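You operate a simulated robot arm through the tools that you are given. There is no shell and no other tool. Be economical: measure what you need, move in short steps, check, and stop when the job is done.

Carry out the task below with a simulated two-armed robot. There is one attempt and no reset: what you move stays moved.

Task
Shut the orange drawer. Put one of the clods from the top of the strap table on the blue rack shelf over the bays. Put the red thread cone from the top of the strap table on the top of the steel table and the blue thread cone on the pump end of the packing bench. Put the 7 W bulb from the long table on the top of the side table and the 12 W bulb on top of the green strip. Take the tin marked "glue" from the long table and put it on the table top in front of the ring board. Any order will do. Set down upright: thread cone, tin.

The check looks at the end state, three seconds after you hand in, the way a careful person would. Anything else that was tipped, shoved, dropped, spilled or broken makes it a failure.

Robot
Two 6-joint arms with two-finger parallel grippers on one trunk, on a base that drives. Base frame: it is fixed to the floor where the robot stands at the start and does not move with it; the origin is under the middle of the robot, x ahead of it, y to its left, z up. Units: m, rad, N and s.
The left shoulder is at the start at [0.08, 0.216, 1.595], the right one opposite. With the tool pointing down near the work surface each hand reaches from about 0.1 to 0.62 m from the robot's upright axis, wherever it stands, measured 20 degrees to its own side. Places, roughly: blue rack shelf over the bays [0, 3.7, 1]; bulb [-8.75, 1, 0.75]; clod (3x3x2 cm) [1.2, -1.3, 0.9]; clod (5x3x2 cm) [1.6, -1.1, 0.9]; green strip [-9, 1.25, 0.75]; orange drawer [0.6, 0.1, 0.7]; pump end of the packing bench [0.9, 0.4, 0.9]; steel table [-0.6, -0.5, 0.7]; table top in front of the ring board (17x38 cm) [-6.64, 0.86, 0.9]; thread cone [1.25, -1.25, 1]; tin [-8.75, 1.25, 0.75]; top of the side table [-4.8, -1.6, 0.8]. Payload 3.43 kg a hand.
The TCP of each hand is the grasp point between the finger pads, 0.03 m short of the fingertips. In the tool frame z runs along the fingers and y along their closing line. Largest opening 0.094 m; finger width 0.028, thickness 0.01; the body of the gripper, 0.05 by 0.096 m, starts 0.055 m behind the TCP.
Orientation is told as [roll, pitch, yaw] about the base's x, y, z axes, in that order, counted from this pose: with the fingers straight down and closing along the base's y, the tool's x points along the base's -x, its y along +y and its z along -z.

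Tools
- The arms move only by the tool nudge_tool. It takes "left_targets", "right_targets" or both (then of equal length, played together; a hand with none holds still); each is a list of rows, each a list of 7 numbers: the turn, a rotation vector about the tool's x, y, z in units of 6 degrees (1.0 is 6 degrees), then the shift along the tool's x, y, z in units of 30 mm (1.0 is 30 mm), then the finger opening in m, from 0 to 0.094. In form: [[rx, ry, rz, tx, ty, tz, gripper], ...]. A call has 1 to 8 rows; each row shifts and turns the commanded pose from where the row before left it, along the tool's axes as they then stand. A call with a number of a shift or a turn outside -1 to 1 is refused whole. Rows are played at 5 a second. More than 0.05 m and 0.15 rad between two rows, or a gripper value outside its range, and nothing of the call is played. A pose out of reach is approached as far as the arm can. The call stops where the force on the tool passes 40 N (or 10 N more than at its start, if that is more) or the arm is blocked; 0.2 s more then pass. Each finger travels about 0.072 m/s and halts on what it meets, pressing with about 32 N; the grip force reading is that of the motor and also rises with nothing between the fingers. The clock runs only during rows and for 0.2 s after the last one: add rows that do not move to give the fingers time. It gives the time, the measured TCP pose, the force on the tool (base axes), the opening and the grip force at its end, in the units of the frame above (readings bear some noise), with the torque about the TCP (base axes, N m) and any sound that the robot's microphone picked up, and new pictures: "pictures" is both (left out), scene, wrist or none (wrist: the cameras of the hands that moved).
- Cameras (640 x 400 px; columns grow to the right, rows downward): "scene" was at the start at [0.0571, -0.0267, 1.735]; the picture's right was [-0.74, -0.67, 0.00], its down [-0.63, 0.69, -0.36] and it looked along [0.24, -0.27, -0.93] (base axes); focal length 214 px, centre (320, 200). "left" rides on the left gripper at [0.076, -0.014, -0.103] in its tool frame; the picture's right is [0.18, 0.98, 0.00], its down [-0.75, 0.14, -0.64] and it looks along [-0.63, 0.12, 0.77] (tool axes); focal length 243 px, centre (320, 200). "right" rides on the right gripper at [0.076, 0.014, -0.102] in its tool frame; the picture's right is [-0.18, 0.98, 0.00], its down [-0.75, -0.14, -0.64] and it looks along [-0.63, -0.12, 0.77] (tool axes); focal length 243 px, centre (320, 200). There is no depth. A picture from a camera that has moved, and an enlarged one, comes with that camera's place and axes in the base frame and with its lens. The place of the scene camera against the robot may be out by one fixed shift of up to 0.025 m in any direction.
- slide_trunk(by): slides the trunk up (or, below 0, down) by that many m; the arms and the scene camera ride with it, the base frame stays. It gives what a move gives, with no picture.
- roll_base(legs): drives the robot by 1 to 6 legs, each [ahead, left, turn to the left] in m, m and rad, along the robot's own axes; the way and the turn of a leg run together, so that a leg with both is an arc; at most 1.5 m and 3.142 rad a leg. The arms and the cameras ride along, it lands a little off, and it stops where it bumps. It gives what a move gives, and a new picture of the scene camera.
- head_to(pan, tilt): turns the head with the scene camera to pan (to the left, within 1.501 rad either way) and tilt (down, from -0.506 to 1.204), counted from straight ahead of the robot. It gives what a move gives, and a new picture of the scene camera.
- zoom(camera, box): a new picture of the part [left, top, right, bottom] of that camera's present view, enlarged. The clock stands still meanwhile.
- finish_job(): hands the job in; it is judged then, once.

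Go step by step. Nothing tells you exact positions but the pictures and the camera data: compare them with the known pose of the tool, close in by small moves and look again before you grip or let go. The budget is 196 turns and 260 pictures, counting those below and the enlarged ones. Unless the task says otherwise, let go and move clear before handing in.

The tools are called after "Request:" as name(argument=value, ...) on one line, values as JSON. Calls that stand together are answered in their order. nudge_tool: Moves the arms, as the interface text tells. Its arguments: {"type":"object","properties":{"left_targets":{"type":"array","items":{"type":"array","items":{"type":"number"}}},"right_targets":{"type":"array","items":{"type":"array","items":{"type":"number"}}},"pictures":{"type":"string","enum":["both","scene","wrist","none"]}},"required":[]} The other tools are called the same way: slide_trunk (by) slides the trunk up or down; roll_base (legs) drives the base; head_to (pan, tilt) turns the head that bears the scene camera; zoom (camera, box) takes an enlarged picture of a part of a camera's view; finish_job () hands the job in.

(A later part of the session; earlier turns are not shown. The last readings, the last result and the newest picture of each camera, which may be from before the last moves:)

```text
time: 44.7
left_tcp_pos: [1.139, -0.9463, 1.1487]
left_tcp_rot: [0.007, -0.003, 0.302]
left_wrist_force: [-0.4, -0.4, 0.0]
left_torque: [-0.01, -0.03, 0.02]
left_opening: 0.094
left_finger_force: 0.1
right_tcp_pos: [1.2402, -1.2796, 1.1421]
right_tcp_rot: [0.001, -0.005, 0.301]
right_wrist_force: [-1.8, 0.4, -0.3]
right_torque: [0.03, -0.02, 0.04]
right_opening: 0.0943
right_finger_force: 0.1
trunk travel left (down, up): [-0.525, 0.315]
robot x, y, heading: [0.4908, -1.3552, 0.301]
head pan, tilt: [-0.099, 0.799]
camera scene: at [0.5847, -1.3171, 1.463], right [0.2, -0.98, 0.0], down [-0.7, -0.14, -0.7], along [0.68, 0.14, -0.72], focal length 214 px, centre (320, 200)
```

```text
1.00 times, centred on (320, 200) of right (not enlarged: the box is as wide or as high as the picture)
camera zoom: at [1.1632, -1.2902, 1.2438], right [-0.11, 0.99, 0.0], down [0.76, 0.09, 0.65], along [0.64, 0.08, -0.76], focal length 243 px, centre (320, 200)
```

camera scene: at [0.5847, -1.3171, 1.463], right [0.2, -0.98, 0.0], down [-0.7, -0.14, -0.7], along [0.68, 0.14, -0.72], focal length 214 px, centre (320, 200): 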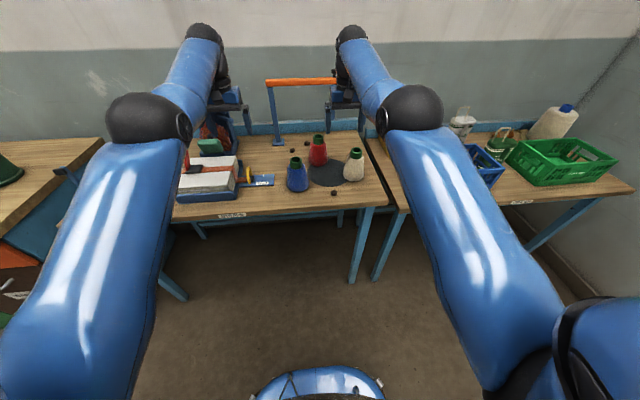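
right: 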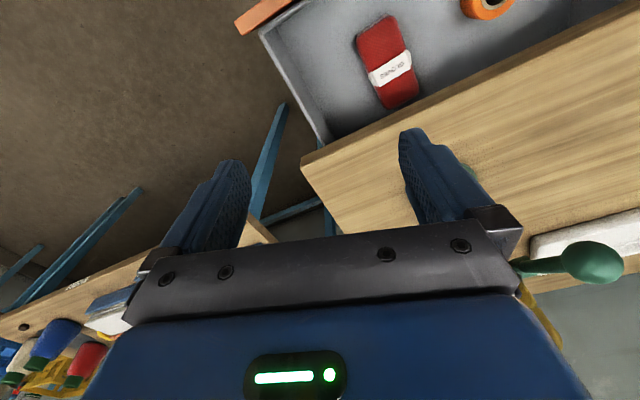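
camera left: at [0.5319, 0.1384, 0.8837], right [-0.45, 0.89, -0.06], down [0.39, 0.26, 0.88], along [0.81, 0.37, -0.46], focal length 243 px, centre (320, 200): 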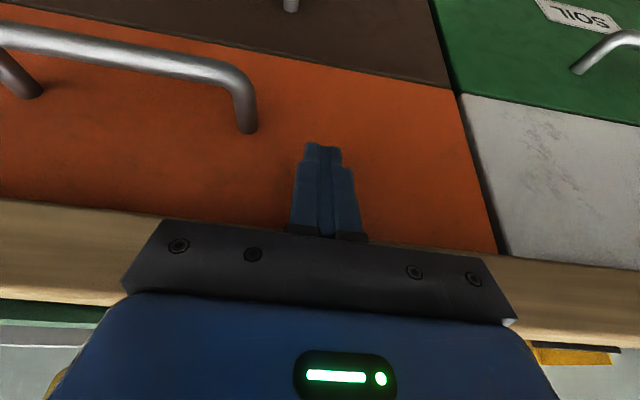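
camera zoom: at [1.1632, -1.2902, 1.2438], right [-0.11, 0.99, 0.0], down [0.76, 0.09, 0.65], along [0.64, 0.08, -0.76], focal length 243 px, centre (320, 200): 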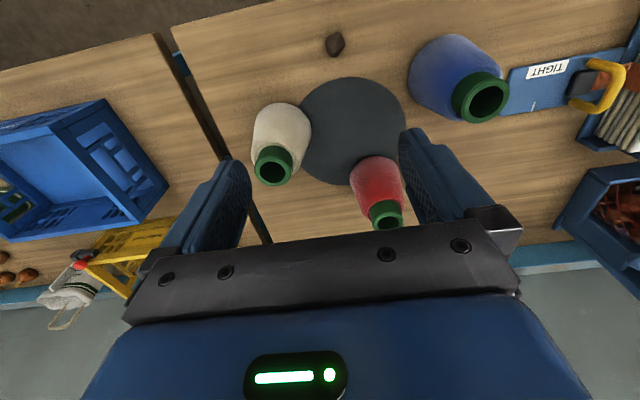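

Triangulating: blue cone's green collar is at about (1.224, -1.107, top 0.985), red's at (1.404, -1.158, 0.98). I'll move the left hand above the blue cone while the right moves aside.

Request:
nudge_tool(left_targets=[[0, 0, 0, -0.18, -1, 0, 0.094], [0, 0, 0, -0.18, -1, 0, 0.094], [0, 0, 0, -0.18, -1, 0, 0.094], [0, 0, 0, -0.18, -1, 0, 0.094], [0, 0, 0, -0.18, -1, 0, 0.094], [0, 0, 0, -0.18, -0.95, 0, 0.094], [0, 0, 0, 0, 0, 1, 0.094], [0, 0, 0, 0, 0, 1, 0.094]], right_targets=[[0, 0, 0, 0, -1, 0, 0.094], [0, 0, 0, 0, -1, 0, 0.094], [0, 0, 0, 0, -1, 0, 0.094], [0, 0, 0, 0, 0, 0, 0.094], [0, 0, 0, 0, 0, 0, 0.094], [0, 0, 0, 0, 0, 0, 0.094], [0, 0, 0, 0, 0, 0, 0.094], [0, 0, 0, 0, 0, 0, 0.094]], pictures="both")

```text
time: 46.5
left_tcp_pos: [1.1781, -1.1114, 1.0754]
left_tcp_rot: [0.005, 0.001, 0.302]
left_wrist_force: [-0.4, 0.0, 0.2]
left_torque: [0.0, -0.01, 0.0]
left_opening: 0.0939
left_finger_force: 0.1
left hand out of reach, approached as far as the arm can: row 1, 2, 3, 4, 5, 6, 7, 8
right_tcp_pos: [1.2729, -1.3645, 1.1419]
right_tcp_rot: [0.0, -0.001, 0.3]
right_wrist_force: [0.4, 0.8, 0.4]
right_torque: [-0.03, 0.0, 0.0]
right_opening: 0.094
right_finger_force: 0.1
right hand out of reach, approached as far as the arm can: row 2
trunk travel left (down, up): [-0.525, 0.315]
robot x, y, heading: [0.4867, -1.3554, 0.301]
head pan, tilt: [-0.099, 0.799]
camera scene: at [0.5879, -1.3158, 1.4626], right [0.2, -0.98, 0.0], down [-0.7, -0.14, -0.7], along [0.68, 0.14, -0.72], focal length 214 px, centre (320, 200)
camera right: at [1.1959, -1.3743, 1.2418], right [-0.11, 0.99, 0.0], down [0.76, 0.09, 0.64], along [0.64, 0.07, -0.77], focal length 243 px, centre (320, 200)
camera left: at [1.1102, -1.1488, 1.1775], right [-0.47, 0.88, 0.01], down [0.68, 0.36, 0.64], along [0.56, 0.31, -0.77], focal length 243 px, centre (320, 200)
```

scene: 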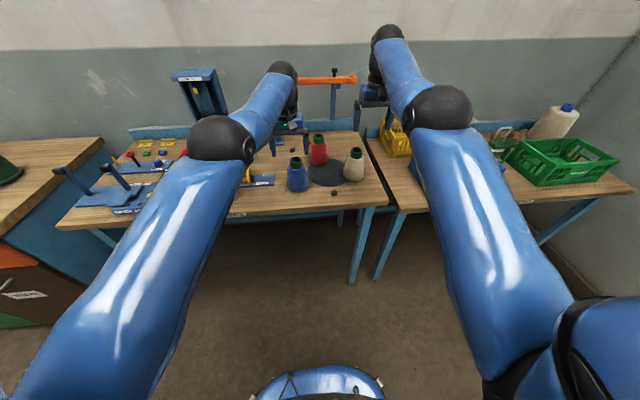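
right: 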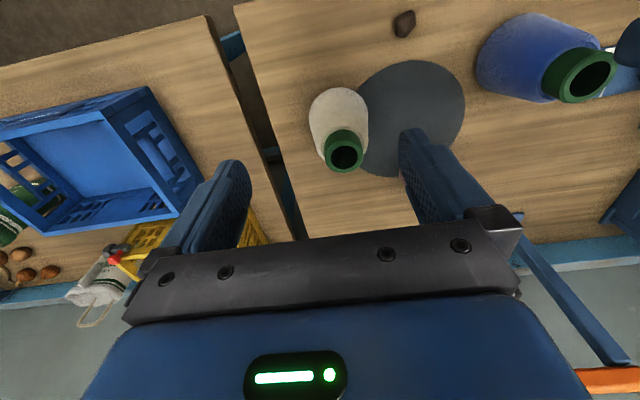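
left: 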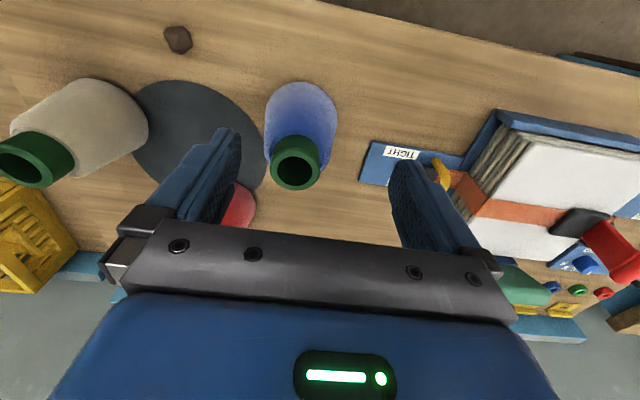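

Blue's collar again triangulates to (1.222, -1.11); the left arm hit its reach limit, so I'll drive 0.08 m closer.

Request:
roll_base(legs=[[0.08, 0, 0]])

Request:
nudge_tool(left_targets=[[0, 0, 0, 0, 0, 0, 0.094]], pictures="wrist")

```text
time: 47.6
left_tcp_pos: [1.2437, -1.0937, 1.0814]
left_tcp_rot: [0.007, -0.006, 0.3]
left_wrist_force: [-0.9, -0.8, 0.6]
left_torque: [0.02, -0.07, -0.01]
left_opening: 0.094
left_finger_force: 0.1
right_tcp_pos: [1.337, -1.3453, 1.1487]
right_tcp_rot: [-0.001, -0.012, 0.3]
right_wrist_force: [-1.0, -0.9, 1.4]
right_torque: [0.02, -0.05, -0.02]
right_opening: 0.094
right_finger_force: 0.2
trunk travel left (down, up): [-0.525, 0.315]
robot x, y, heading: [0.5612, -1.3334, 0.3]
head pan, tilt: [-0.099, 0.799]
camera scene: at [0.6492, -1.2972, 1.4639], right [0.2, -0.98, 0.0], down [-0.7, -0.14, -0.7], along [0.69, 0.14, -0.71], focal length 214 px, centre (320, 200)
```

scene: 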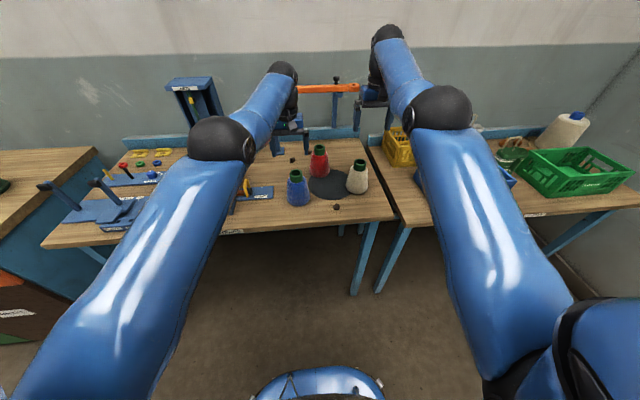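

```text
time: 48.0
left_tcp_pos: [1.2514, -1.0904, 1.0746]
left_tcp_rot: [0.009, 0.002, 0.3]
left_wrist_force: [0.0, -0.4, -0.1]
left_torque: [-0.01, -0.01, 0.01]
left_opening: 0.0942
left_finger_force: 0.1
right_tcp_pos: [1.3462, -1.3432, 1.1412]
right_tcp_rot: [0.001, -0.003, 0.298]
right_wrist_force: [-0.6, -0.1, 0.4]
right_torque: [0.0, -0.03, 0.02]
right_opening: 0.0939
right_finger_force: 0.0
trunk travel left (down, up): [-0.525, 0.315]
robot x, y, heading: [0.5622, -1.3339, 0.295]
head pan, tilt: [-0.099, 0.799]
camera left: at [1.1835, -1.1278, 1.178], right [-0.47, 0.88, 0.01], down [0.68, 0.35, 0.64], along [0.56, 0.3, -0.77], focal length 243 px, centre (320, 200)
```

left: 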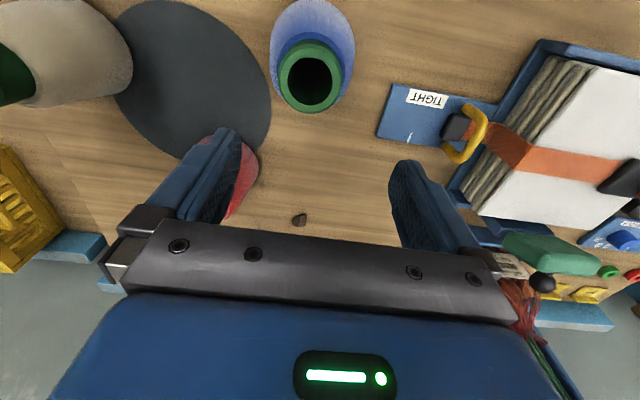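

Now the hand is slightly past the cone. Correct back 32 mm and right 11 mm, then descend to just above the collar.

Request:
nudge_tool(left_targets=[[0, 0, 0, 0.53, -0.18, 0, 0.094], [0, 0, 0, 0.53, -0.18, 0, 0.094], [0, 0, 0, 0, 0, 0.7, 0.094], [0, 0, 0, 0, 0, 0.7, 0.094]], pictures="wrist")

```text
time: 49.0
left_tcp_pos: [1.2556, -1.1087, 1.0373]
left_tcp_rot: [0.008, 0.006, 0.301]
left_wrist_force: [0.9, 0.5, 0.1]
left_torque: [0.02, -0.01, 0.03]
left_opening: 0.0939
left_finger_force: 0.1
left hand out of reach, approached as far as the arm can: row 1, 2, 4
right_tcp_pos: [1.3458, -1.3424, 1.1416]
right_tcp_rot: [0.0, -0.002, 0.299]
right_wrist_force: [0.1, -0.6, -0.2]
right_torque: [0.01, 0.0, 0.01]
right_opening: 0.0939
right_finger_force: 0.1
trunk travel left (down, up): [-0.525, 0.315]
robot x, y, heading: [0.5628, -1.3366, 0.296]
head pan, tilt: [-0.099, 0.799]
camera left: at [1.1868, -1.1466, 1.1413], right [-0.47, 0.88, 0.01], down [0.68, 0.35, 0.64], along [0.56, 0.3, -0.77], focal length 243 px, centre (320, 200)
```

left: 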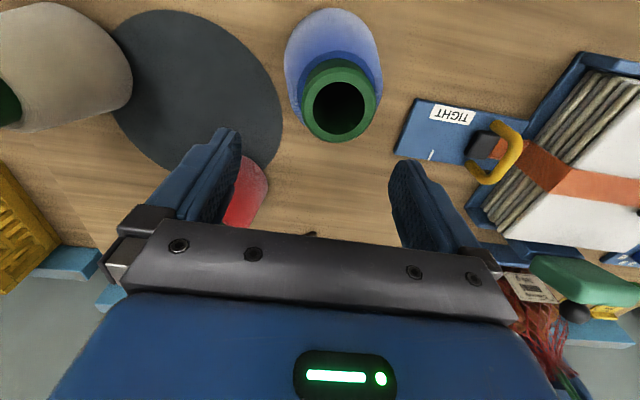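

The arm can't fold any closer here, so I'll back the base up about 3 cm instead.

Request:
roll_base(legs=[[-0.035, 0, 0]])

Request:
nudge_tool(left_targets=[[0, 0, 0, 0, 0, 0, 0.094]], pictures="wrist")

```text
time: 49.8
left_tcp_pos: [1.2267, -1.1183, 1.0348]
left_tcp_rot: [0.008, 0.011, 0.3]
left_wrist_force: [1.3, 0.6, -0.8]
left_torque: [-0.01, 0.06, 0.01]
left_opening: 0.0938
left_finger_force: 0.1
right_tcp_pos: [1.319, -1.3508, 1.1355]
right_tcp_rot: [0.002, 0.002, 0.298]
right_wrist_force: [1.2, 0.1, -0.4]
right_torque: [0.0, 0.03, -0.02]
right_opening: 0.0942
right_finger_force: 0.0
trunk travel left (down, up): [-0.525, 0.315]
robot x, y, heading: [0.5238, -1.345, 0.304]
head pan, tilt: [-0.099, 0.799]
camera scene: at [0.6351, -1.3018, 1.4616], right [0.2, -0.98, 0.0], down [-0.71, -0.14, -0.69], along [0.68, 0.14, -0.72], focal length 214 px, centre (320, 200)
```

scene: 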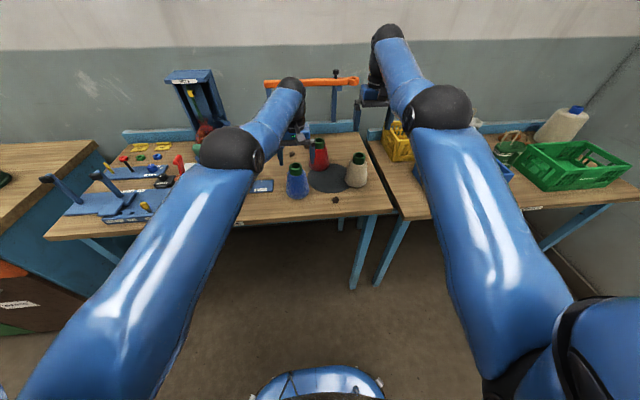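

```text
time: 50.2
left_tcp_pos: [1.219, -1.12, 1.0401]
left_tcp_rot: [0.007, 0.003, 0.301]
left_wrist_force: [-0.5, 0.4, -1.0]
left_torque: [-0.03, -0.01, 0.0]
left_opening: 0.0939
left_finger_force: 0.1
right_tcp_pos: [1.311, -1.3534, 1.1429]
right_tcp_rot: [-0.001, -0.003, 0.299]
right_wrist_force: [0.1, -0.7, 0.2]
right_torque: [-0.03, 0.02, -0.01]
right_opening: 0.0939
right_finger_force: 0.1
trunk travel left (down, up): [-0.525, 0.315]
robot x, y, heading: [0.5286, -1.346, 0.302]
head pan, tilt: [-0.099, 0.799]
camera left: at [1.1509, -1.1576, 1.1427], right [-0.47, 0.88, 0.01], down [0.68, 0.35, 0.64], along [0.56, 0.3, -0.77], focal length 243 px, centre (320, 200)
```

left: 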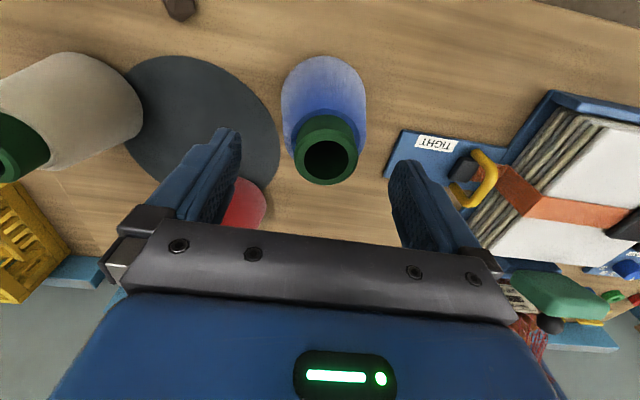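

Nearly aligned; small correction, then descend and grip the blue cone's collar.

Request:
nudge_tool(left_targets=[[0, 0, 0, -0.35, 0.2, 0, 0.094], [0, 0, 0, 0, 0, 0.6, 0.094], [0, 0, 0, 0, 0, 0.6, 0.094], [0, 0, 0, 0, 0, 0.6, 0.094], [0, 0, 0, 0, 0, 0, 0.094]], pictures="wrist")

```text
time: 51.4
left_tcp_pos: [1.2222, -1.1116, 0.9854]
left_tcp_rot: [0.008, 0.003, 0.3]
left_wrist_force: [0.3, -0.6, -0.2]
left_torque: [-0.03, -0.01, 0.03]
left_opening: 0.0941
left_finger_force: 0.0
left hand out of reach, approached as far as the arm can: row 1
right_tcp_pos: [1.3124, -1.3546, 1.1423]
right_tcp_rot: [0.0, -0.004, 0.299]
right_wrist_force: [-0.8, 0.6, -0.1]
right_torque: [0.0, -0.03, 0.03]
right_opening: 0.0944
right_finger_force: 0.1
trunk travel left (down, up): [-0.525, 0.315]
robot x, y, heading: [0.5294, -1.3413, 0.296]
head pan, tilt: [-0.099, 0.799]
camera left: at [1.1542, -1.1486, 1.0883], right [-0.47, 0.88, 0.01], down [0.68, 0.35, 0.64], along [0.56, 0.3, -0.77], focal length 243 px, centre (320, 200)
```

left: 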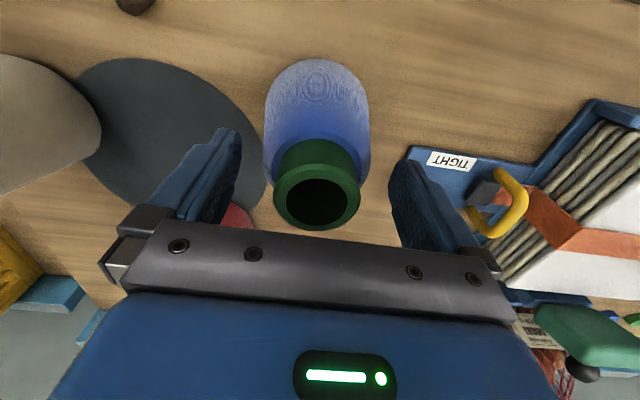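

Good alignment; move forward 8 mm and close on the collar.

Request:
nudge_tool(left_targets=[[0, 0, 0, -0.28, 0, 0.1, 0.094], [0, 0, 0, 0, 0, 0, 0.06], [0, 0, 0, 0, 0, 0, 0.03], [0, 0, 0, 0, 0, 0, 0.03], [0, 0, 0, 0, 0, 0, 0.02], [0, 0, 0, 0, 0, 0, 0.02]], pictures="wrist")

```text
time: 52.8
left_tcp_pos: [1.2228, -1.1075, 0.9802]
left_tcp_rot: [0.009, 0.004, 0.301]
left_wrist_force: [0.9, -0.3, 0.4]
left_torque: [0.0, 0.02, 0.01]
left_opening: 0.07
left_finger_force: 31.9
left hand out of reach, approached as far as the arm can: row 1
right_tcp_pos: [1.3121, -1.3534, 1.1409]
right_tcp_rot: [0.0, -0.002, 0.3]
right_wrist_force: [0.3, 0.4, 0.2]
right_torque: [-0.03, 0.02, -0.03]
right_opening: 0.094
right_finger_force: 0.1
trunk travel left (down, up): [-0.525, 0.315]
robot x, y, heading: [0.5272, -1.3448, 0.302]
head pan, tilt: [-0.099, 0.799]
camera left: at [1.1557, -1.1456, 1.0844], right [-0.47, 0.88, 0.01], down [0.68, 0.35, 0.64], along [0.56, 0.3, -0.77], focal length 243 px, centre (320, 200)
```

left: 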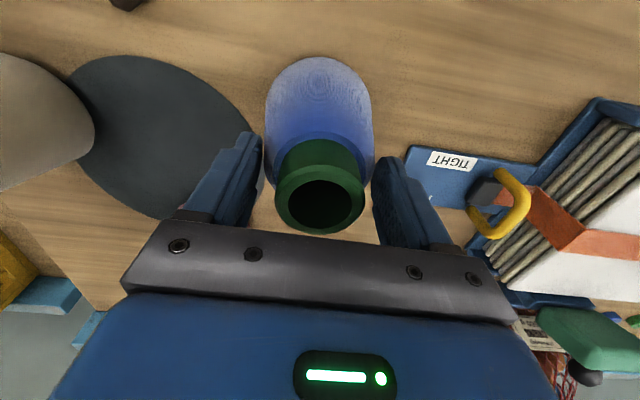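

The fingertips caught the body's shoulder at 70 mm rather than the collar. I'll open, raise 12 mm and close on the collar itself.

Request:
nudge_tool(left_targets=[[0, 0, 0, 0, 0, 0, 0.09], [0, 0, 0, 0, 0, -0.2, 0.09], [0, 0, 0, 0, 0, -0.2, 0.09], [0, 0, 0, 0, 0, 0, 0.05], [0, 0, 0, 0, 0, 0, 0.03], [0, 0, 0, 0, 0, 0, 0.02], [0, 0, 0, 0, 0, 0, 0.02], [0, 0, 0, 0, 0, 0, 0.02]], pictures="wrist")

```text
time: 54.6
left_tcp_pos: [1.2237, -1.1096, 0.9948]
left_tcp_rot: [0.008, 0.002, 0.301]
left_wrist_force: [2.4, -1.6, 4.9]
left_torque: [-0.04, -0.17, -0.04]
left_opening: 0.058
left_finger_force: 32.0
right_tcp_pos: [1.3117, -1.3541, 1.141]
right_tcp_rot: [0.001, -0.005, 0.298]
right_wrist_force: [0.0, 0.6, 0.4]
right_torque: [0.0, 0.02, 0.04]
right_opening: 0.0941
right_finger_force: 0.0
trunk travel left (down, up): [-0.525, 0.315]
robot x, y, heading: [0.5307, -1.3448, 0.299]
head pan, tilt: [-0.099, 0.799]
camera left: at [1.1554, -1.1464, 1.0978], right [-0.47, 0.88, 0.01], down [0.68, 0.35, 0.64], along [0.56, 0.3, -0.77], focal length 243 px, centre (320, 200)
```

left: 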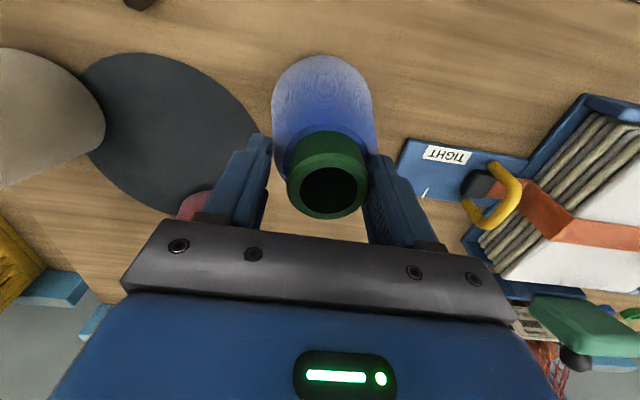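

Still wedging on the rounded shoulder. I'll go another 10 mm up so only the collar is gripped.

Request:
nudge_tool(left_targets=[[0, 0, 0, 0, 0, 0, 0.08], [0, 0, 0, 0, 0, -0.18, 0.08], [0, 0, 0, 0, 0, -0.18, 0.08], [0, 0, 0, 0, 0, 0, 0.05], [0, 0, 0, 0, 0, 0, 0.03], [0, 0, 0, 0, 0, 0, 0.02], [0, 0, 0, 0, 0, 0, 0.02], [0, 0, 0, 0, 0, 0, 0.02]], pictures="wrist")

```text
time: 56.4
left_tcp_pos: [1.224, -1.108, 1.0064]
left_tcp_rot: [0.009, 0.005, 0.3]
left_wrist_force: [-1.4, 0.7, 0.9]
left_torque: [0.04, 0.11, -0.01]
left_opening: 0.0449
left_finger_force: 32.3
right_tcp_pos: [1.3123, -1.3533, 1.1414]
right_tcp_rot: [-0.001, -0.003, 0.298]
right_wrist_force: [-0.9, 0.7, 0.5]
right_torque: [0.01, 0.03, 0.03]
right_opening: 0.0938
right_finger_force: 0.1
trunk travel left (down, up): [-0.525, 0.315]
robot x, y, heading: [0.5287, -1.3453, 0.302]
head pan, tilt: [-0.099, 0.799]
camera left: at [1.1555, -1.1453, 1.1083], right [-0.47, 0.88, 0.01], down [0.68, 0.35, 0.64], along [0.56, 0.3, -0.77], focal length 243 px, centre (320, 200)
```

left: 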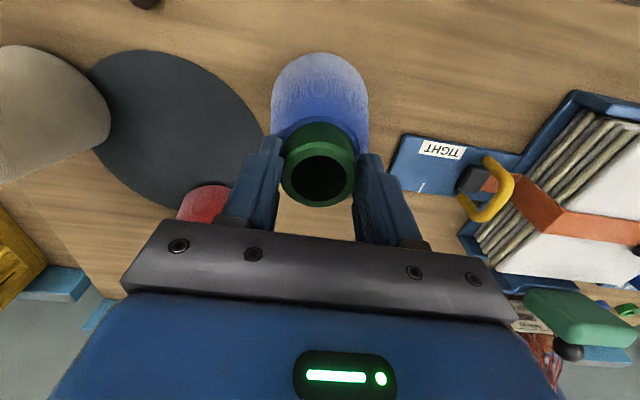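

Now gripping the collar at 45 mm. Lift gently.

Request:
nudge_tool(left_targets=[[0, 0, 0, 0, 0, -0.5, 0.02], [0, 0, 0, 0, 0, -1, 0.02], [0, 0, 0, 0, 0, -1, 0.02], [0, 0, 0, 0, 0, -1, 0.02]], pictures="both")

```text
time: 57.4
left_tcp_pos: [1.2109, -1.109, 1.1093]
left_tcp_rot: [0.009, 0.004, 0.3]
left_wrist_force: [-0.8, 0.3, -2.6]
left_torque: [-0.01, 0.02, 0.0]
left_opening: 0.0449
left_finger_force: 31.9
left hand out of reach, approached as far as the arm can: row 2, 4
right_tcp_pos: [1.311, -1.3544, 1.141]
right_tcp_rot: [0.0, -0.004, 0.299]
right_wrist_force: [0.0, 1.1, 0.1]
right_torque: [-0.03, 0.02, 0.01]
right_opening: 0.0939
right_finger_force: 0.1
trunk travel left (down, up): [-0.525, 0.315]
robot x, y, heading: [0.5306, -1.3414, 0.297]
head pan, tilt: [-0.099, 0.799]
camera scene: at [0.6252, -1.3048, 1.4628], right [0.2, -0.98, 0.0], down [-0.7, -0.14, -0.7], along [0.68, 0.14, -0.72], focal length 214 px, centre (320, 200)
camera left: at [1.1435, -1.1465, 1.212], right [-0.47, 0.88, 0.01], down [0.68, 0.35, 0.64], along [0.56, 0.3, -0.77], focal length 243 px, centre (320, 200)
```

scene: 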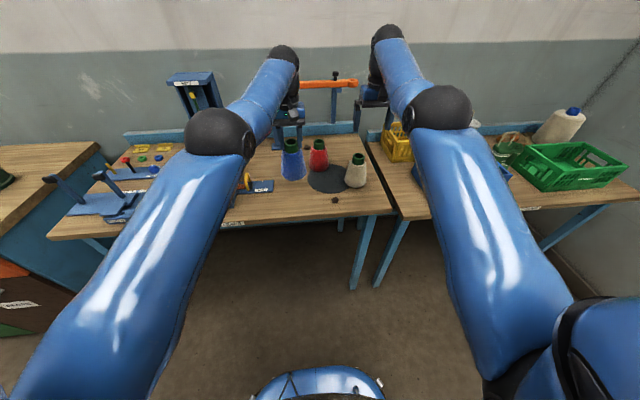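
left: 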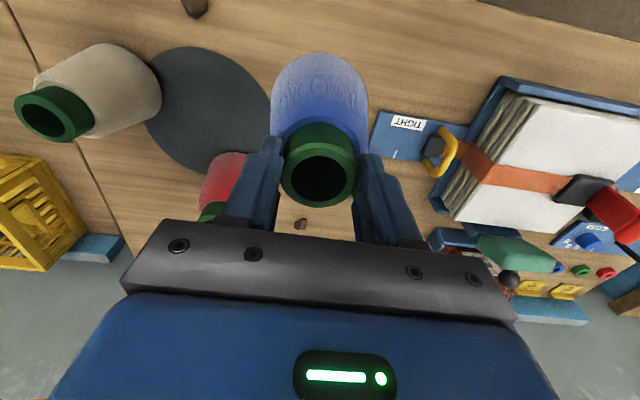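

Blue cone is held. I'll shift the left hand left and up, bring the right hand toward the red cone's line, and drive 0.12 m ahead.

Request:
nudge_tool(left_targets=[[0, 0, 0, -0.1, 0, -1, 0.02], [0, 0, 0, -0.1, 0, -1, 0.02], [0, 0, 0, -0.1, 0.5, -1, 0.02], [0, 0, 0, 0, 1, 0, 0.02], [0, 0, 0, 0, 1, 0, 0.02], [0, 0, 0, 0, 0.5, 0, 0.02]], pictures="none")

Request:
roll_base(legs=[[0.1, 0, 0]])

Request:
zoom(camera="right", box=[0, 0, 640, 400])

```text
time: 58.8
left_tcp_pos: [1.1849, -1.0188, 1.1956]
left_tcp_rot: [0.008, 0.005, 0.3]
left_wrist_force: [-0.2, 0.0, -2.2]
left_torque: [0.01, 0.03, 0.01]
left_opening: 0.0448
left_finger_force: 31.6
left hand out of reach, approached as far as the arm can: row 1, 2, 3, 4, 5
right_tcp_pos: [1.3123, -1.3535, 1.1419]
right_tcp_rot: [0.001, -0.002, 0.299]
right_wrist_force: [0.5, 0.5, 0.3]
right_torque: [-0.02, 0.0, 0.01]
right_opening: 0.0939
right_finger_force: 0.0
trunk travel left (down, up): [-0.525, 0.315]
robot x, y, heading: [0.531, -1.3433, 0.296]
head pan, tilt: [-0.099, 0.799]
```

```text
time: 60.0
left_tcp_pos: [1.2726, -0.9931, 1.1999]
left_tcp_rot: [0.008, 0.001, 0.303]
left_wrist_force: [-1.8, -0.4, -1.6]
left_torque: [0.06, 0.03, 0.0]
left_opening: 0.0445
left_finger_force: 32.1
right_tcp_pos: [1.4002, -1.3254, 1.1453]
right_tcp_rot: [0.0, -0.008, 0.3]
right_wrist_force: [-0.1, -0.2, 0.9]
right_torque: [-0.01, -0.06, 0.0]
right_opening: 0.0942
right_finger_force: 0.1
trunk travel left (down, up): [-0.525, 0.315]
robot x, y, heading: [0.6218, -1.3183, 0.304]
head pan, tilt: [-0.099, 0.799]
camera scene: at [0.713, -1.2772, 1.4634], right [0.2, -0.98, 0.0], down [-0.7, -0.14, -0.7], along [0.69, 0.14, -0.71], focal length 214 px, centre (320, 200)
```

scene: 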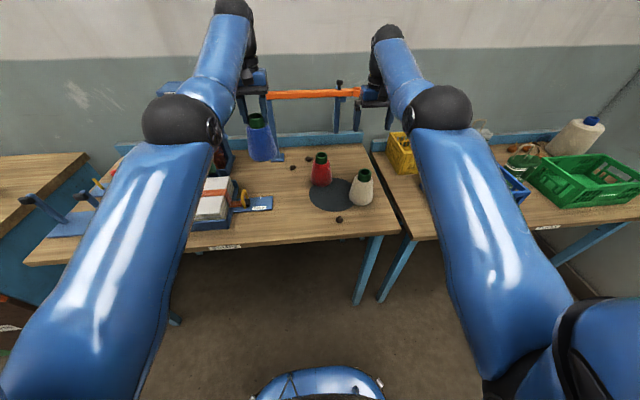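

```text
1.00 times, centred on (320, 200) of right (not enlarged: the box is as wide or as high as the picture)
camera zoom: at [1.3221, -1.3358, 1.2456], right [-0.11, 0.99, 0.0], down [0.76, 0.09, 0.65], along [0.64, 0.08, -0.76], focal length 243 px, centre (320, 200)
```

zoom: 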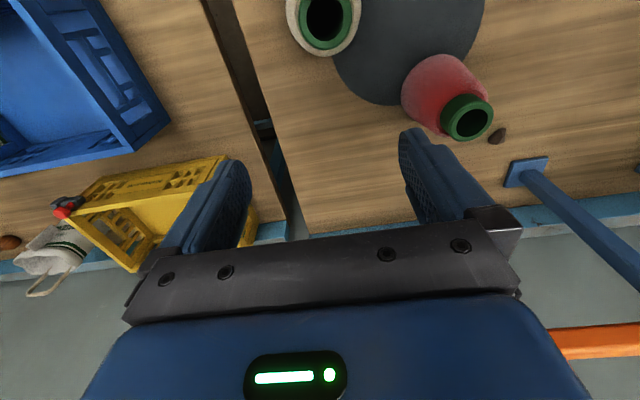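

Red's collar is again at (1.405, -1.161). Moving the right hand above it.

Request:
nudge_tool(right_targets=[[0, 0, 0, -0.3, 0.87, 0, 0.094], [0, 0, 0, -0.3, 0.87, 0, 0.094], [0, 0, 0, -0.3, 0.87, 0, 0.094], [0, 0, 0, -0.3, 0.87, 0, 0.094], [0, 0, 0, -0.3, 0.87, 0, 0.094], [0, 0, 0, -0.3, 0.87, 0, 0.094], [0, 0, 0, 0, 0, 1, 0.094], [0, 0, 0, 0, 0, 1, 0.094]], pictures="both")

```text
time: 61.8
left_tcp_pos: [1.2793, -0.991, 1.1958]
left_tcp_rot: [0.007, 0.004, 0.303]
left_wrist_force: [-0.8, -0.2, -2.5]
left_torque: [-0.03, 0.01, -0.02]
left_opening: 0.0449
left_finger_force: 32.1
right_tcp_pos: [1.3607, -1.181, 1.0683]
right_tcp_rot: [-0.001, -0.003, 0.3]
right_wrist_force: [-0.5, 0.3, -0.2]
right_torque: [-0.01, 0.02, -0.02]
right_opening: 0.0939
right_finger_force: 0.0
right hand out of reach, approached as far as the arm can: row 1, 2, 3, 4, 5, 6, 7
trunk travel left (down, up): [-0.525, 0.315]
robot x, y, heading: [0.6213, -1.3177, 0.299]
head pan, tilt: [-0.099, 0.799]
camera scene: at [0.72, -1.2756, 1.4626], right [0.2, -0.98, 0.0], down [-0.7, -0.14, -0.7], along [0.68, 0.14, -0.72], focal length 214 px, centre (320, 200)
camera right: at [1.2838, -1.1907, 1.1691], right [-0.11, 0.99, 0.0], down [0.76, 0.09, 0.64], along [0.64, 0.07, -0.77], focal length 243 px, centre (320, 200)
```

scene: 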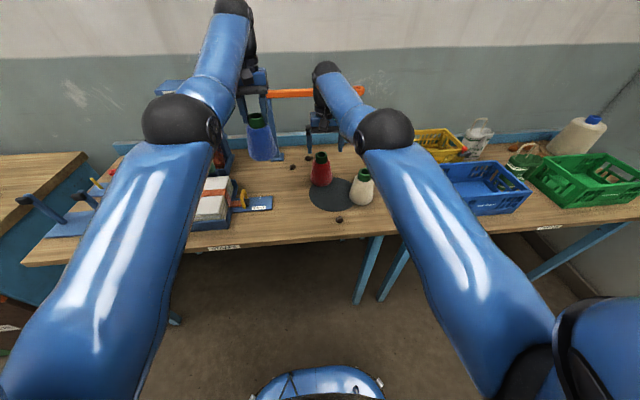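
right: 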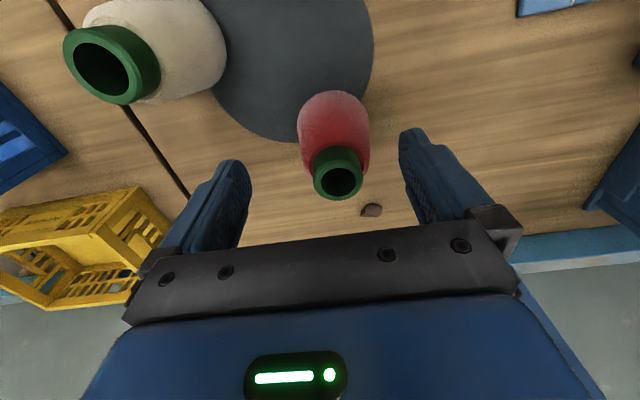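

Aligned laterally; need 5 cm forward, then down.

Request:
nudge_tool(right_targets=[[0, 0, 0, -0.6, 0.1, 0, 0.094], [0, 0, 0, -0.6, 0.1, 0, 0.094], [0, 0, 0, -0.5, 0, 0.5, 0.094], [0, 0, 0, 0, 0, 0, 0.094]], pictures="wrist")

```text
time: 62.8
left_tcp_pos: [1.2784, -0.9919, 1.1971]
left_tcp_rot: [0.005, 0.004, 0.302]
left_wrist_force: [0.6, 1.1, -1.8]
left_torque: [-0.01, 0.05, -0.01]
left_opening: 0.0445
left_finger_force: 32.4
right_tcp_pos: [1.3652, -1.1804, 1.0477]
right_tcp_rot: [0.0, -0.003, 0.301]
right_wrist_force: [0.0, -0.8, 0.6]
right_torque: [-0.03, 0.01, -0.01]
right_opening: 0.094
right_finger_force: 0.1
right hand out of reach, approached as far as the arm can: row 1, 2, 3
trunk travel left (down, up): [-0.525, 0.315]
robot x, y, heading: [0.6209, -1.3133, 0.299]
head pan, tilt: [-0.099, 0.799]
camera right: at [1.2887, -1.1911, 1.1495], right [-0.11, 0.99, 0.0], down [0.76, 0.09, 0.64], along [0.64, 0.07, -0.77], focal length 243 px, centre (320, 200)
```

right: 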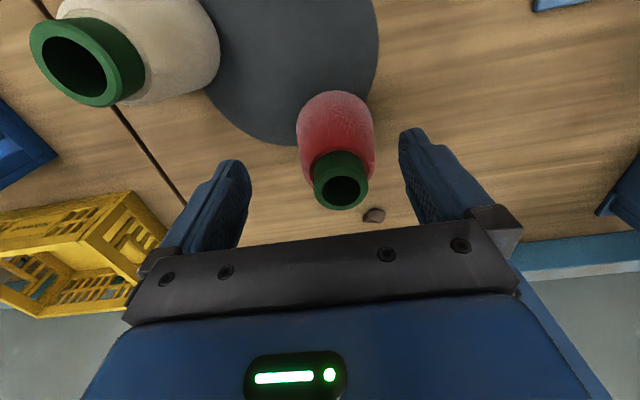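

The arm is at its reach; use the base for the last 5 cm.

Request:
roll_base(legs=[[0.052, 0.004, 0]])

Request:
nudge_tool(right_targets=[[0, 0, 0, 0, 0, 0, 0.094]], pictures="wrist")

```text
time: 63.7
left_tcp_pos: [1.3152, -0.9733, 1.2059]
left_tcp_rot: [0.007, -0.003, 0.301]
left_wrist_force: [-1.0, -0.3, -1.3]
left_torque: [0.03, -0.03, 0.03]
left_opening: 0.0446
left_finger_force: 31.7
right_tcp_pos: [1.4034, -1.1626, 1.0575]
right_tcp_rot: [0.002, -0.013, 0.302]
right_wrist_force: [-0.3, 0.5, 0.5]
right_torque: [0.01, -0.01, -0.03]
right_opening: 0.0938
right_finger_force: 0.0
trunk travel left (down, up): [-0.525, 0.315]
robot x, y, heading: [0.6655, -1.2954, 0.304]
head pan, tilt: [-0.099, 0.799]
camera scene: at [0.7539, -1.2607, 1.464], right [0.2, -0.98, 0.0], down [-0.7, -0.14, -0.7], along [0.69, 0.14, -0.71], focal length 214 px, centre (320, 200)
```

scene: 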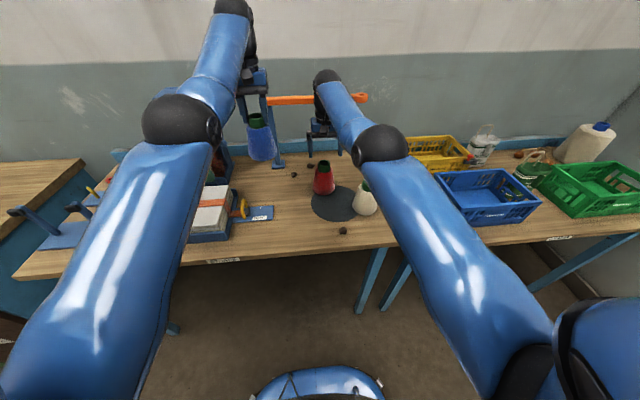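

```text
time: 64.1
left_tcp_pos: [1.3284, -0.9699, 1.1954]
left_tcp_rot: [0.008, 0.006, 0.302]
left_wrist_force: [0.5, 0.0, -0.9]
left_torque: [-0.01, 0.05, 0.0]
left_opening: 0.0446
left_finger_force: 31.6
right_tcp_pos: [1.4164, -1.1599, 1.047]
right_tcp_rot: [0.0, -0.002, 0.303]
right_wrist_force: [0.3, -1.2, -0.7]
right_torque: [0.0, 0.03, 0.02]
right_opening: 0.0941
right_finger_force: 0.1
trunk travel left (down, up): [-0.525, 0.315]
robot x, y, heading: [0.6645, -1.2969, 0.3]
head pan, tilt: [-0.099, 0.799]
camera right: at [1.3384, -1.1704, 1.1482], right [-0.12, 0.99, 0.0], down [0.76, 0.09, 0.64], along [0.64, 0.07, -0.77], focal length 243 px, centre (320, 200)
```

right: 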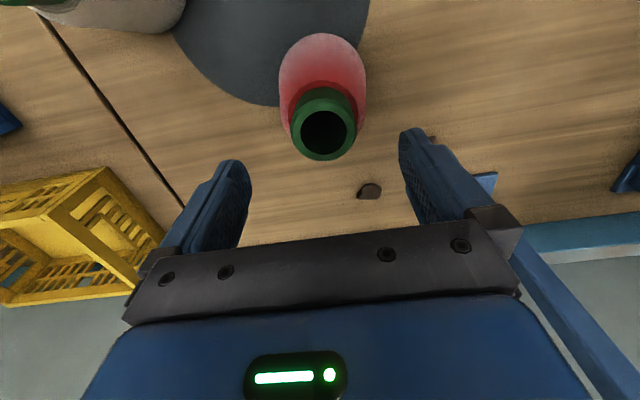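

Directly above red's collar. Descend to TCP 1.006 and grip as with the blue one.

Request:
nudge_tool(right_targets=[[0, 0, 0, 0, 0, 0.7, 0.094], [0, 0, 0, 0, 0, 0.68, 0.094], [0, 0, 0, 0, 0, 0, 0.094], [0, 0, 0, 0, 0, 0, 0.06], [0, 0, 0, 0, 0, 0, 0.03], [0, 0, 0, 0, 0, 0, 0.02], [0, 0, 0, 0, 0, 0, 0.02], [0, 0, 0, 0, 0, 0, 0.02]], pictures="wrist")

```text
time: 65.9
left_tcp_pos: [1.3241, -0.9714, 1.1976]
left_tcp_rot: [0.006, 0.003, 0.302]
left_wrist_force: [-0.1, -0.2, -1.7]
left_torque: [0.01, 0.02, -0.02]
left_opening: 0.045
left_finger_force: 32.1
right_tcp_pos: [1.413, -1.161, 1.0071]
right_tcp_rot: [-0.003, -0.003, 0.303]
right_wrist_force: [-0.9, 3.0, 2.9]
right_torque: [0.19, -0.07, 0.03]
right_opening: 0.045
right_finger_force: 31.9
trunk travel left (down, up): [-0.525, 0.315]
robot x, y, heading: [0.6684, -1.2947, 0.297]
head pan, tilt: [-0.099, 0.799]
camera right: at [1.3351, -1.1715, 1.1087], right [-0.12, 0.99, 0.0], down [0.76, 0.09, 0.65], along [0.64, 0.08, -0.76], focal length 243 px, centre (320, 200)
```

right: 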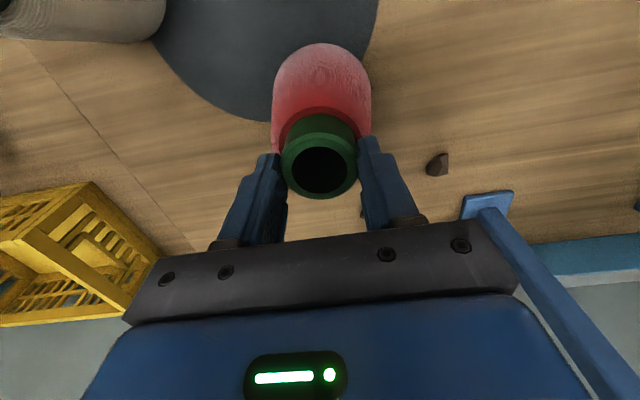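

Red collar gripped at 45 mm. Lift it.

Request:
nudge_tool(right_targets=[[0, 0, 0, 0, 0, -0.5, 0.02], [0, 0, 0, 0, 0, -1, 0.02], [0, 0, 0, 0, 0, -1, 0.02], [0, 0, 0, 0, 0, -1, 0.02], [0, 0, 0, 0, 0, -1, 0.02], [0, 0, 0, 0, 0, -1, 0.02], [0, 0, 0, 0, 0, -0.5, 0.02]], pictures="both")

```text
time: 67.5
left_tcp_pos: [1.3256, -0.9724, 1.1966]
left_tcp_rot: [0.008, 0.003, 0.301]
left_wrist_force: [0.3, 0.2, -1.2]
left_torque: [-0.02, -0.02, -0.03]
left_opening: 0.0449
left_finger_force: 32.2
right_tcp_pos: [1.3912, -1.1738, 1.1827]
right_tcp_rot: [0.002, -0.002, 0.302]
right_wrist_force: [-0.5, -0.3, -2.1]
right_torque: [0.0, 0.01, 0.01]
right_opening: 0.0451
right_finger_force: 31.6
right hand out of reach, approached as far as the arm can: row 4, 5, 6, 7
trunk travel left (down, up): [-0.525, 0.315]
robot x, y, heading: [0.6709, -1.2969, 0.302]
head pan, tilt: [-0.099, 0.799]
camera scene: at [0.7661, -1.2569, 1.4626], right [0.2, -0.98, 0.0], down [-0.7, -0.14, -0.7], along [0.68, 0.14, -0.72], focal length 214 px, centre (320, 200)
camera right: at [1.3129, -1.1835, 1.2836], right [-0.12, 0.99, 0.0], down [0.76, 0.09, 0.64], along [0.64, 0.08, -0.77], focal length 243 px, centre (320, 200)
```

scene: 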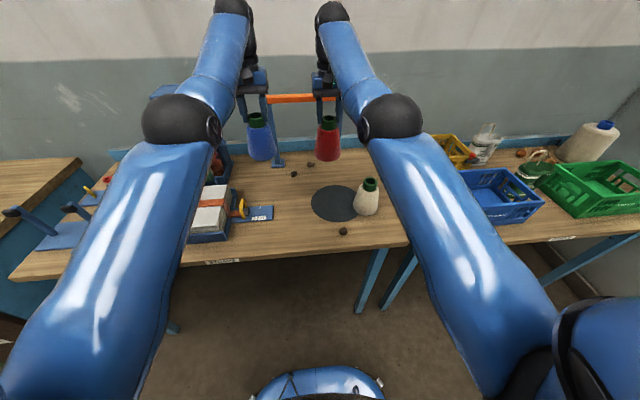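
right: 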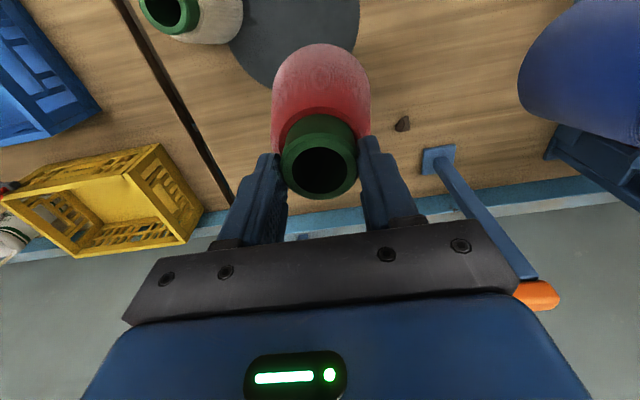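

Both cones are up. I'll back away, raise the right hand further and move it right (to clear the pump later), then slide left to the packing bench.

Request:
roll_base(legs=[[-0.55, 0, 0], [0, 1.46, 0]])

Request:
nudge_tool(right_targets=[[0, 0, 0, 0, -1, -0.5, 0.02], [0, 0, 0, 0, -1, -0.5, 0.02], [0, 0, 0, 0, -1, -0.5, 0.02], [0, 0, 0, 0, -1, -0.5, 0.02], [0, 0, 0, 0, -1, -0.5, 0.02], [0, 0, 0, 0, -1, -0.5, 0.02], [0, 0, 0, 0, -1, 0, 0.02], [0, 0, 0, 0, -1, 0, 0.02]], pictures="none")

Request:
head_to(pan=0.0, tilt=0.85)

```text
time: 74.0
left_tcp_pos: [0.6105, -0.5241, 1.1999]
left_tcp_rot: [0.005, 0.002, 0.317]
left_wrist_force: [-0.9, -0.1, -1.9]
left_torque: [0.0, 0.0, 0.01]
left_opening: 0.0448
left_finger_force: 32.1
right_tcp_pos: [0.6784, -0.7221, 1.1847]
right_tcp_rot: [-0.001, -0.006, 0.316]
right_wrist_force: [-0.7, 0.4, -1.9]
right_torque: [0.01, -0.03, 0.0]
right_opening: 0.0451
right_finger_force: 32.1
trunk travel left (down, up): [-0.525, 0.315]
robot x, y, heading: [-0.0408, -0.8576, 0.316]
head pan, tilt: [-0.099, 0.799]
stopped in leg 2: the robot was blocked; the commanded pose is now the measured one
camera scene: at [0.0546, -0.8165, 1.4632], right [0.22, -0.98, 0.0], down [-0.7, -0.16, -0.7], along [0.68, 0.15, -0.71], focal length 214 px, centre (320, 200)
```

scene: 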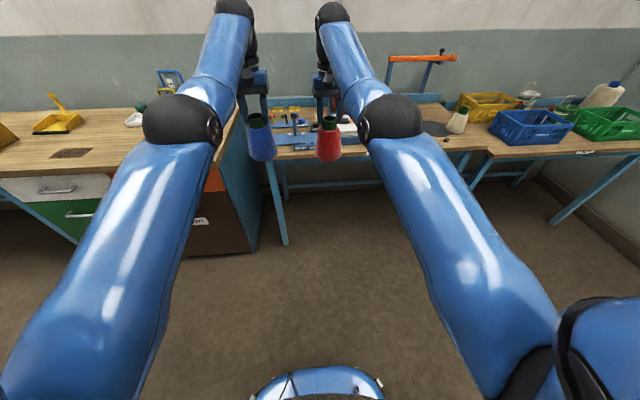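

```text
time: 75.8
left_tcp_pos: [0.6138, -0.5264, 1.1986]
left_tcp_rot: [0.008, 0.005, 0.318]
left_wrist_force: [0.3, 0.3, -2.4]
left_torque: [0.04, 0.02, -0.01]
left_opening: 0.0447
left_finger_force: 32.1
right_tcp_pos: [0.7304, -0.9595, 1.2565]
right_tcp_rot: [0.002, -0.006, 0.316]
right_wrist_force: [-0.7, -1.1, -1.5]
right_torque: [-0.01, 0.02, -0.02]
right_opening: 0.0447
right_finger_force: 31.3
right hand out of reach, approached as far as the arm can: row 2, 4, 5, 6, 7, 8
trunk travel left (down, up): [-0.525, 0.315]
robot x, y, heading: [-0.0364, -0.8593, 0.315]
head pan, tilt: [-0.099, 0.799]
```

```text
time: 76.5
left_tcp_pos: [0.6141, -0.5249, 1.1972]
left_tcp_rot: [0.009, 0.006, 0.319]
left_wrist_force: [-0.5, -0.2, -3.2]
left_torque: [0.03, 0.03, -0.05]
left_opening: 0.0447
left_finger_force: 32.1
right_tcp_pos: [0.7297, -0.9581, 1.2579]
right_tcp_rot: [-0.001, -0.004, 0.316]
right_wrist_force: [0.3, 0.3, -1.4]
right_torque: [-0.03, 0.02, 0.03]
right_opening: 0.045
right_finger_force: 32.5
trunk travel left (down, up): [-0.525, 0.315]
robot x, y, heading: [-0.0422, -0.8582, 0.315]
head pan, tilt: [0.0, 0.85]
camera scene: at [0.0554, -0.8104, 1.4586], right [0.31, -0.95, 0.0], down [-0.71, -0.23, -0.66], along [0.63, 0.21, -0.75], focal length 214 px, centre (320, 200)
```

scene: 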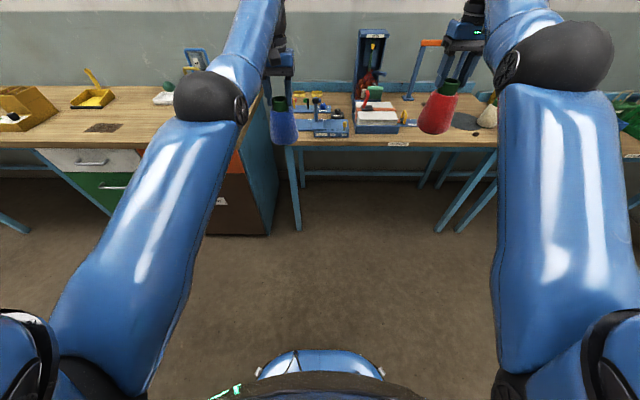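

The base was blocked on its left — probably by the steel table behind me. Look left.

Request:
head_to(pan=1.5, tilt=0.9)

Request:
head_to(pan=1.5, tilt=0.3)

```text
time: 78.1
left_tcp_pos: [0.6131, -0.5248, 1.1974]
left_tcp_rot: [0.008, 0.006, 0.317]
left_wrist_force: [-0.5, 0.2, -2.4]
left_torque: [-0.05, 0.02, -0.01]
left_opening: 0.0445
left_finger_force: 32.3
right_tcp_pos: [0.7302, -0.9575, 1.2578]
right_tcp_rot: [0.0, -0.006, 0.316]
right_wrist_force: [0.6, -0.1, -3.1]
right_torque: [-0.03, 0.01, -0.01]
right_opening: 0.0448
right_finger_force: 31.5
trunk travel left (down, up): [-0.525, 0.315]
robot x, y, heading: [-0.0374, -0.8579, 0.315]
head pan, tilt: [1.499, 0.901]
camera scene: at [-0.0374, -0.7611, 1.4548], right [0.97, 0.24, 0.0], down [0.19, -0.76, -0.62], along [-0.15, 0.6, -0.78], focal length 214 px, centre (320, 200)
```

scene: 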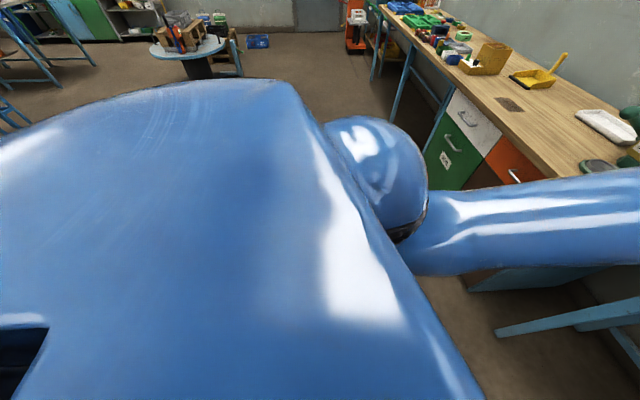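

```text
time: 79.1
left_tcp_pos: [0.6137, -0.5247, 1.1973]
left_tcp_rot: [0.006, 0.006, 0.319]
left_wrist_force: [-0.1, -0.3, -1.9]
left_torque: [0.0, 0.02, -0.01]
left_opening: 0.0447
left_finger_force: 31.7
right_tcp_pos: [0.729, -0.9555, 1.2578]
right_tcp_rot: [-0.001, -0.005, 0.317]
right_wrist_force: [-0.2, -0.4, -2.9]
right_torque: [-0.02, -0.02, -0.02]
right_opening: 0.0452
right_finger_force: 32.2
trunk travel left (down, up): [-0.525, 0.315]
robot x, y, heading: [-0.0386, -0.8611, 0.317]
head pan, tilt: [1.499, 0.3]
camera scene: at [-0.0418, -0.7437, 1.507], right [0.97, 0.24, 0.0], down [0.07, -0.29, -0.96], along [-0.23, 0.93, -0.3], focal length 214 px, centre (320, 200)
```

scene: 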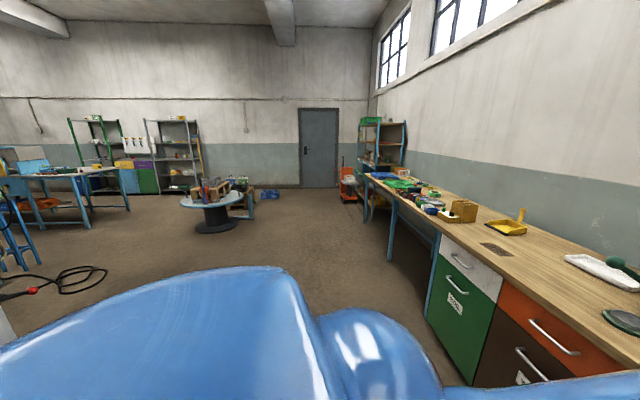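

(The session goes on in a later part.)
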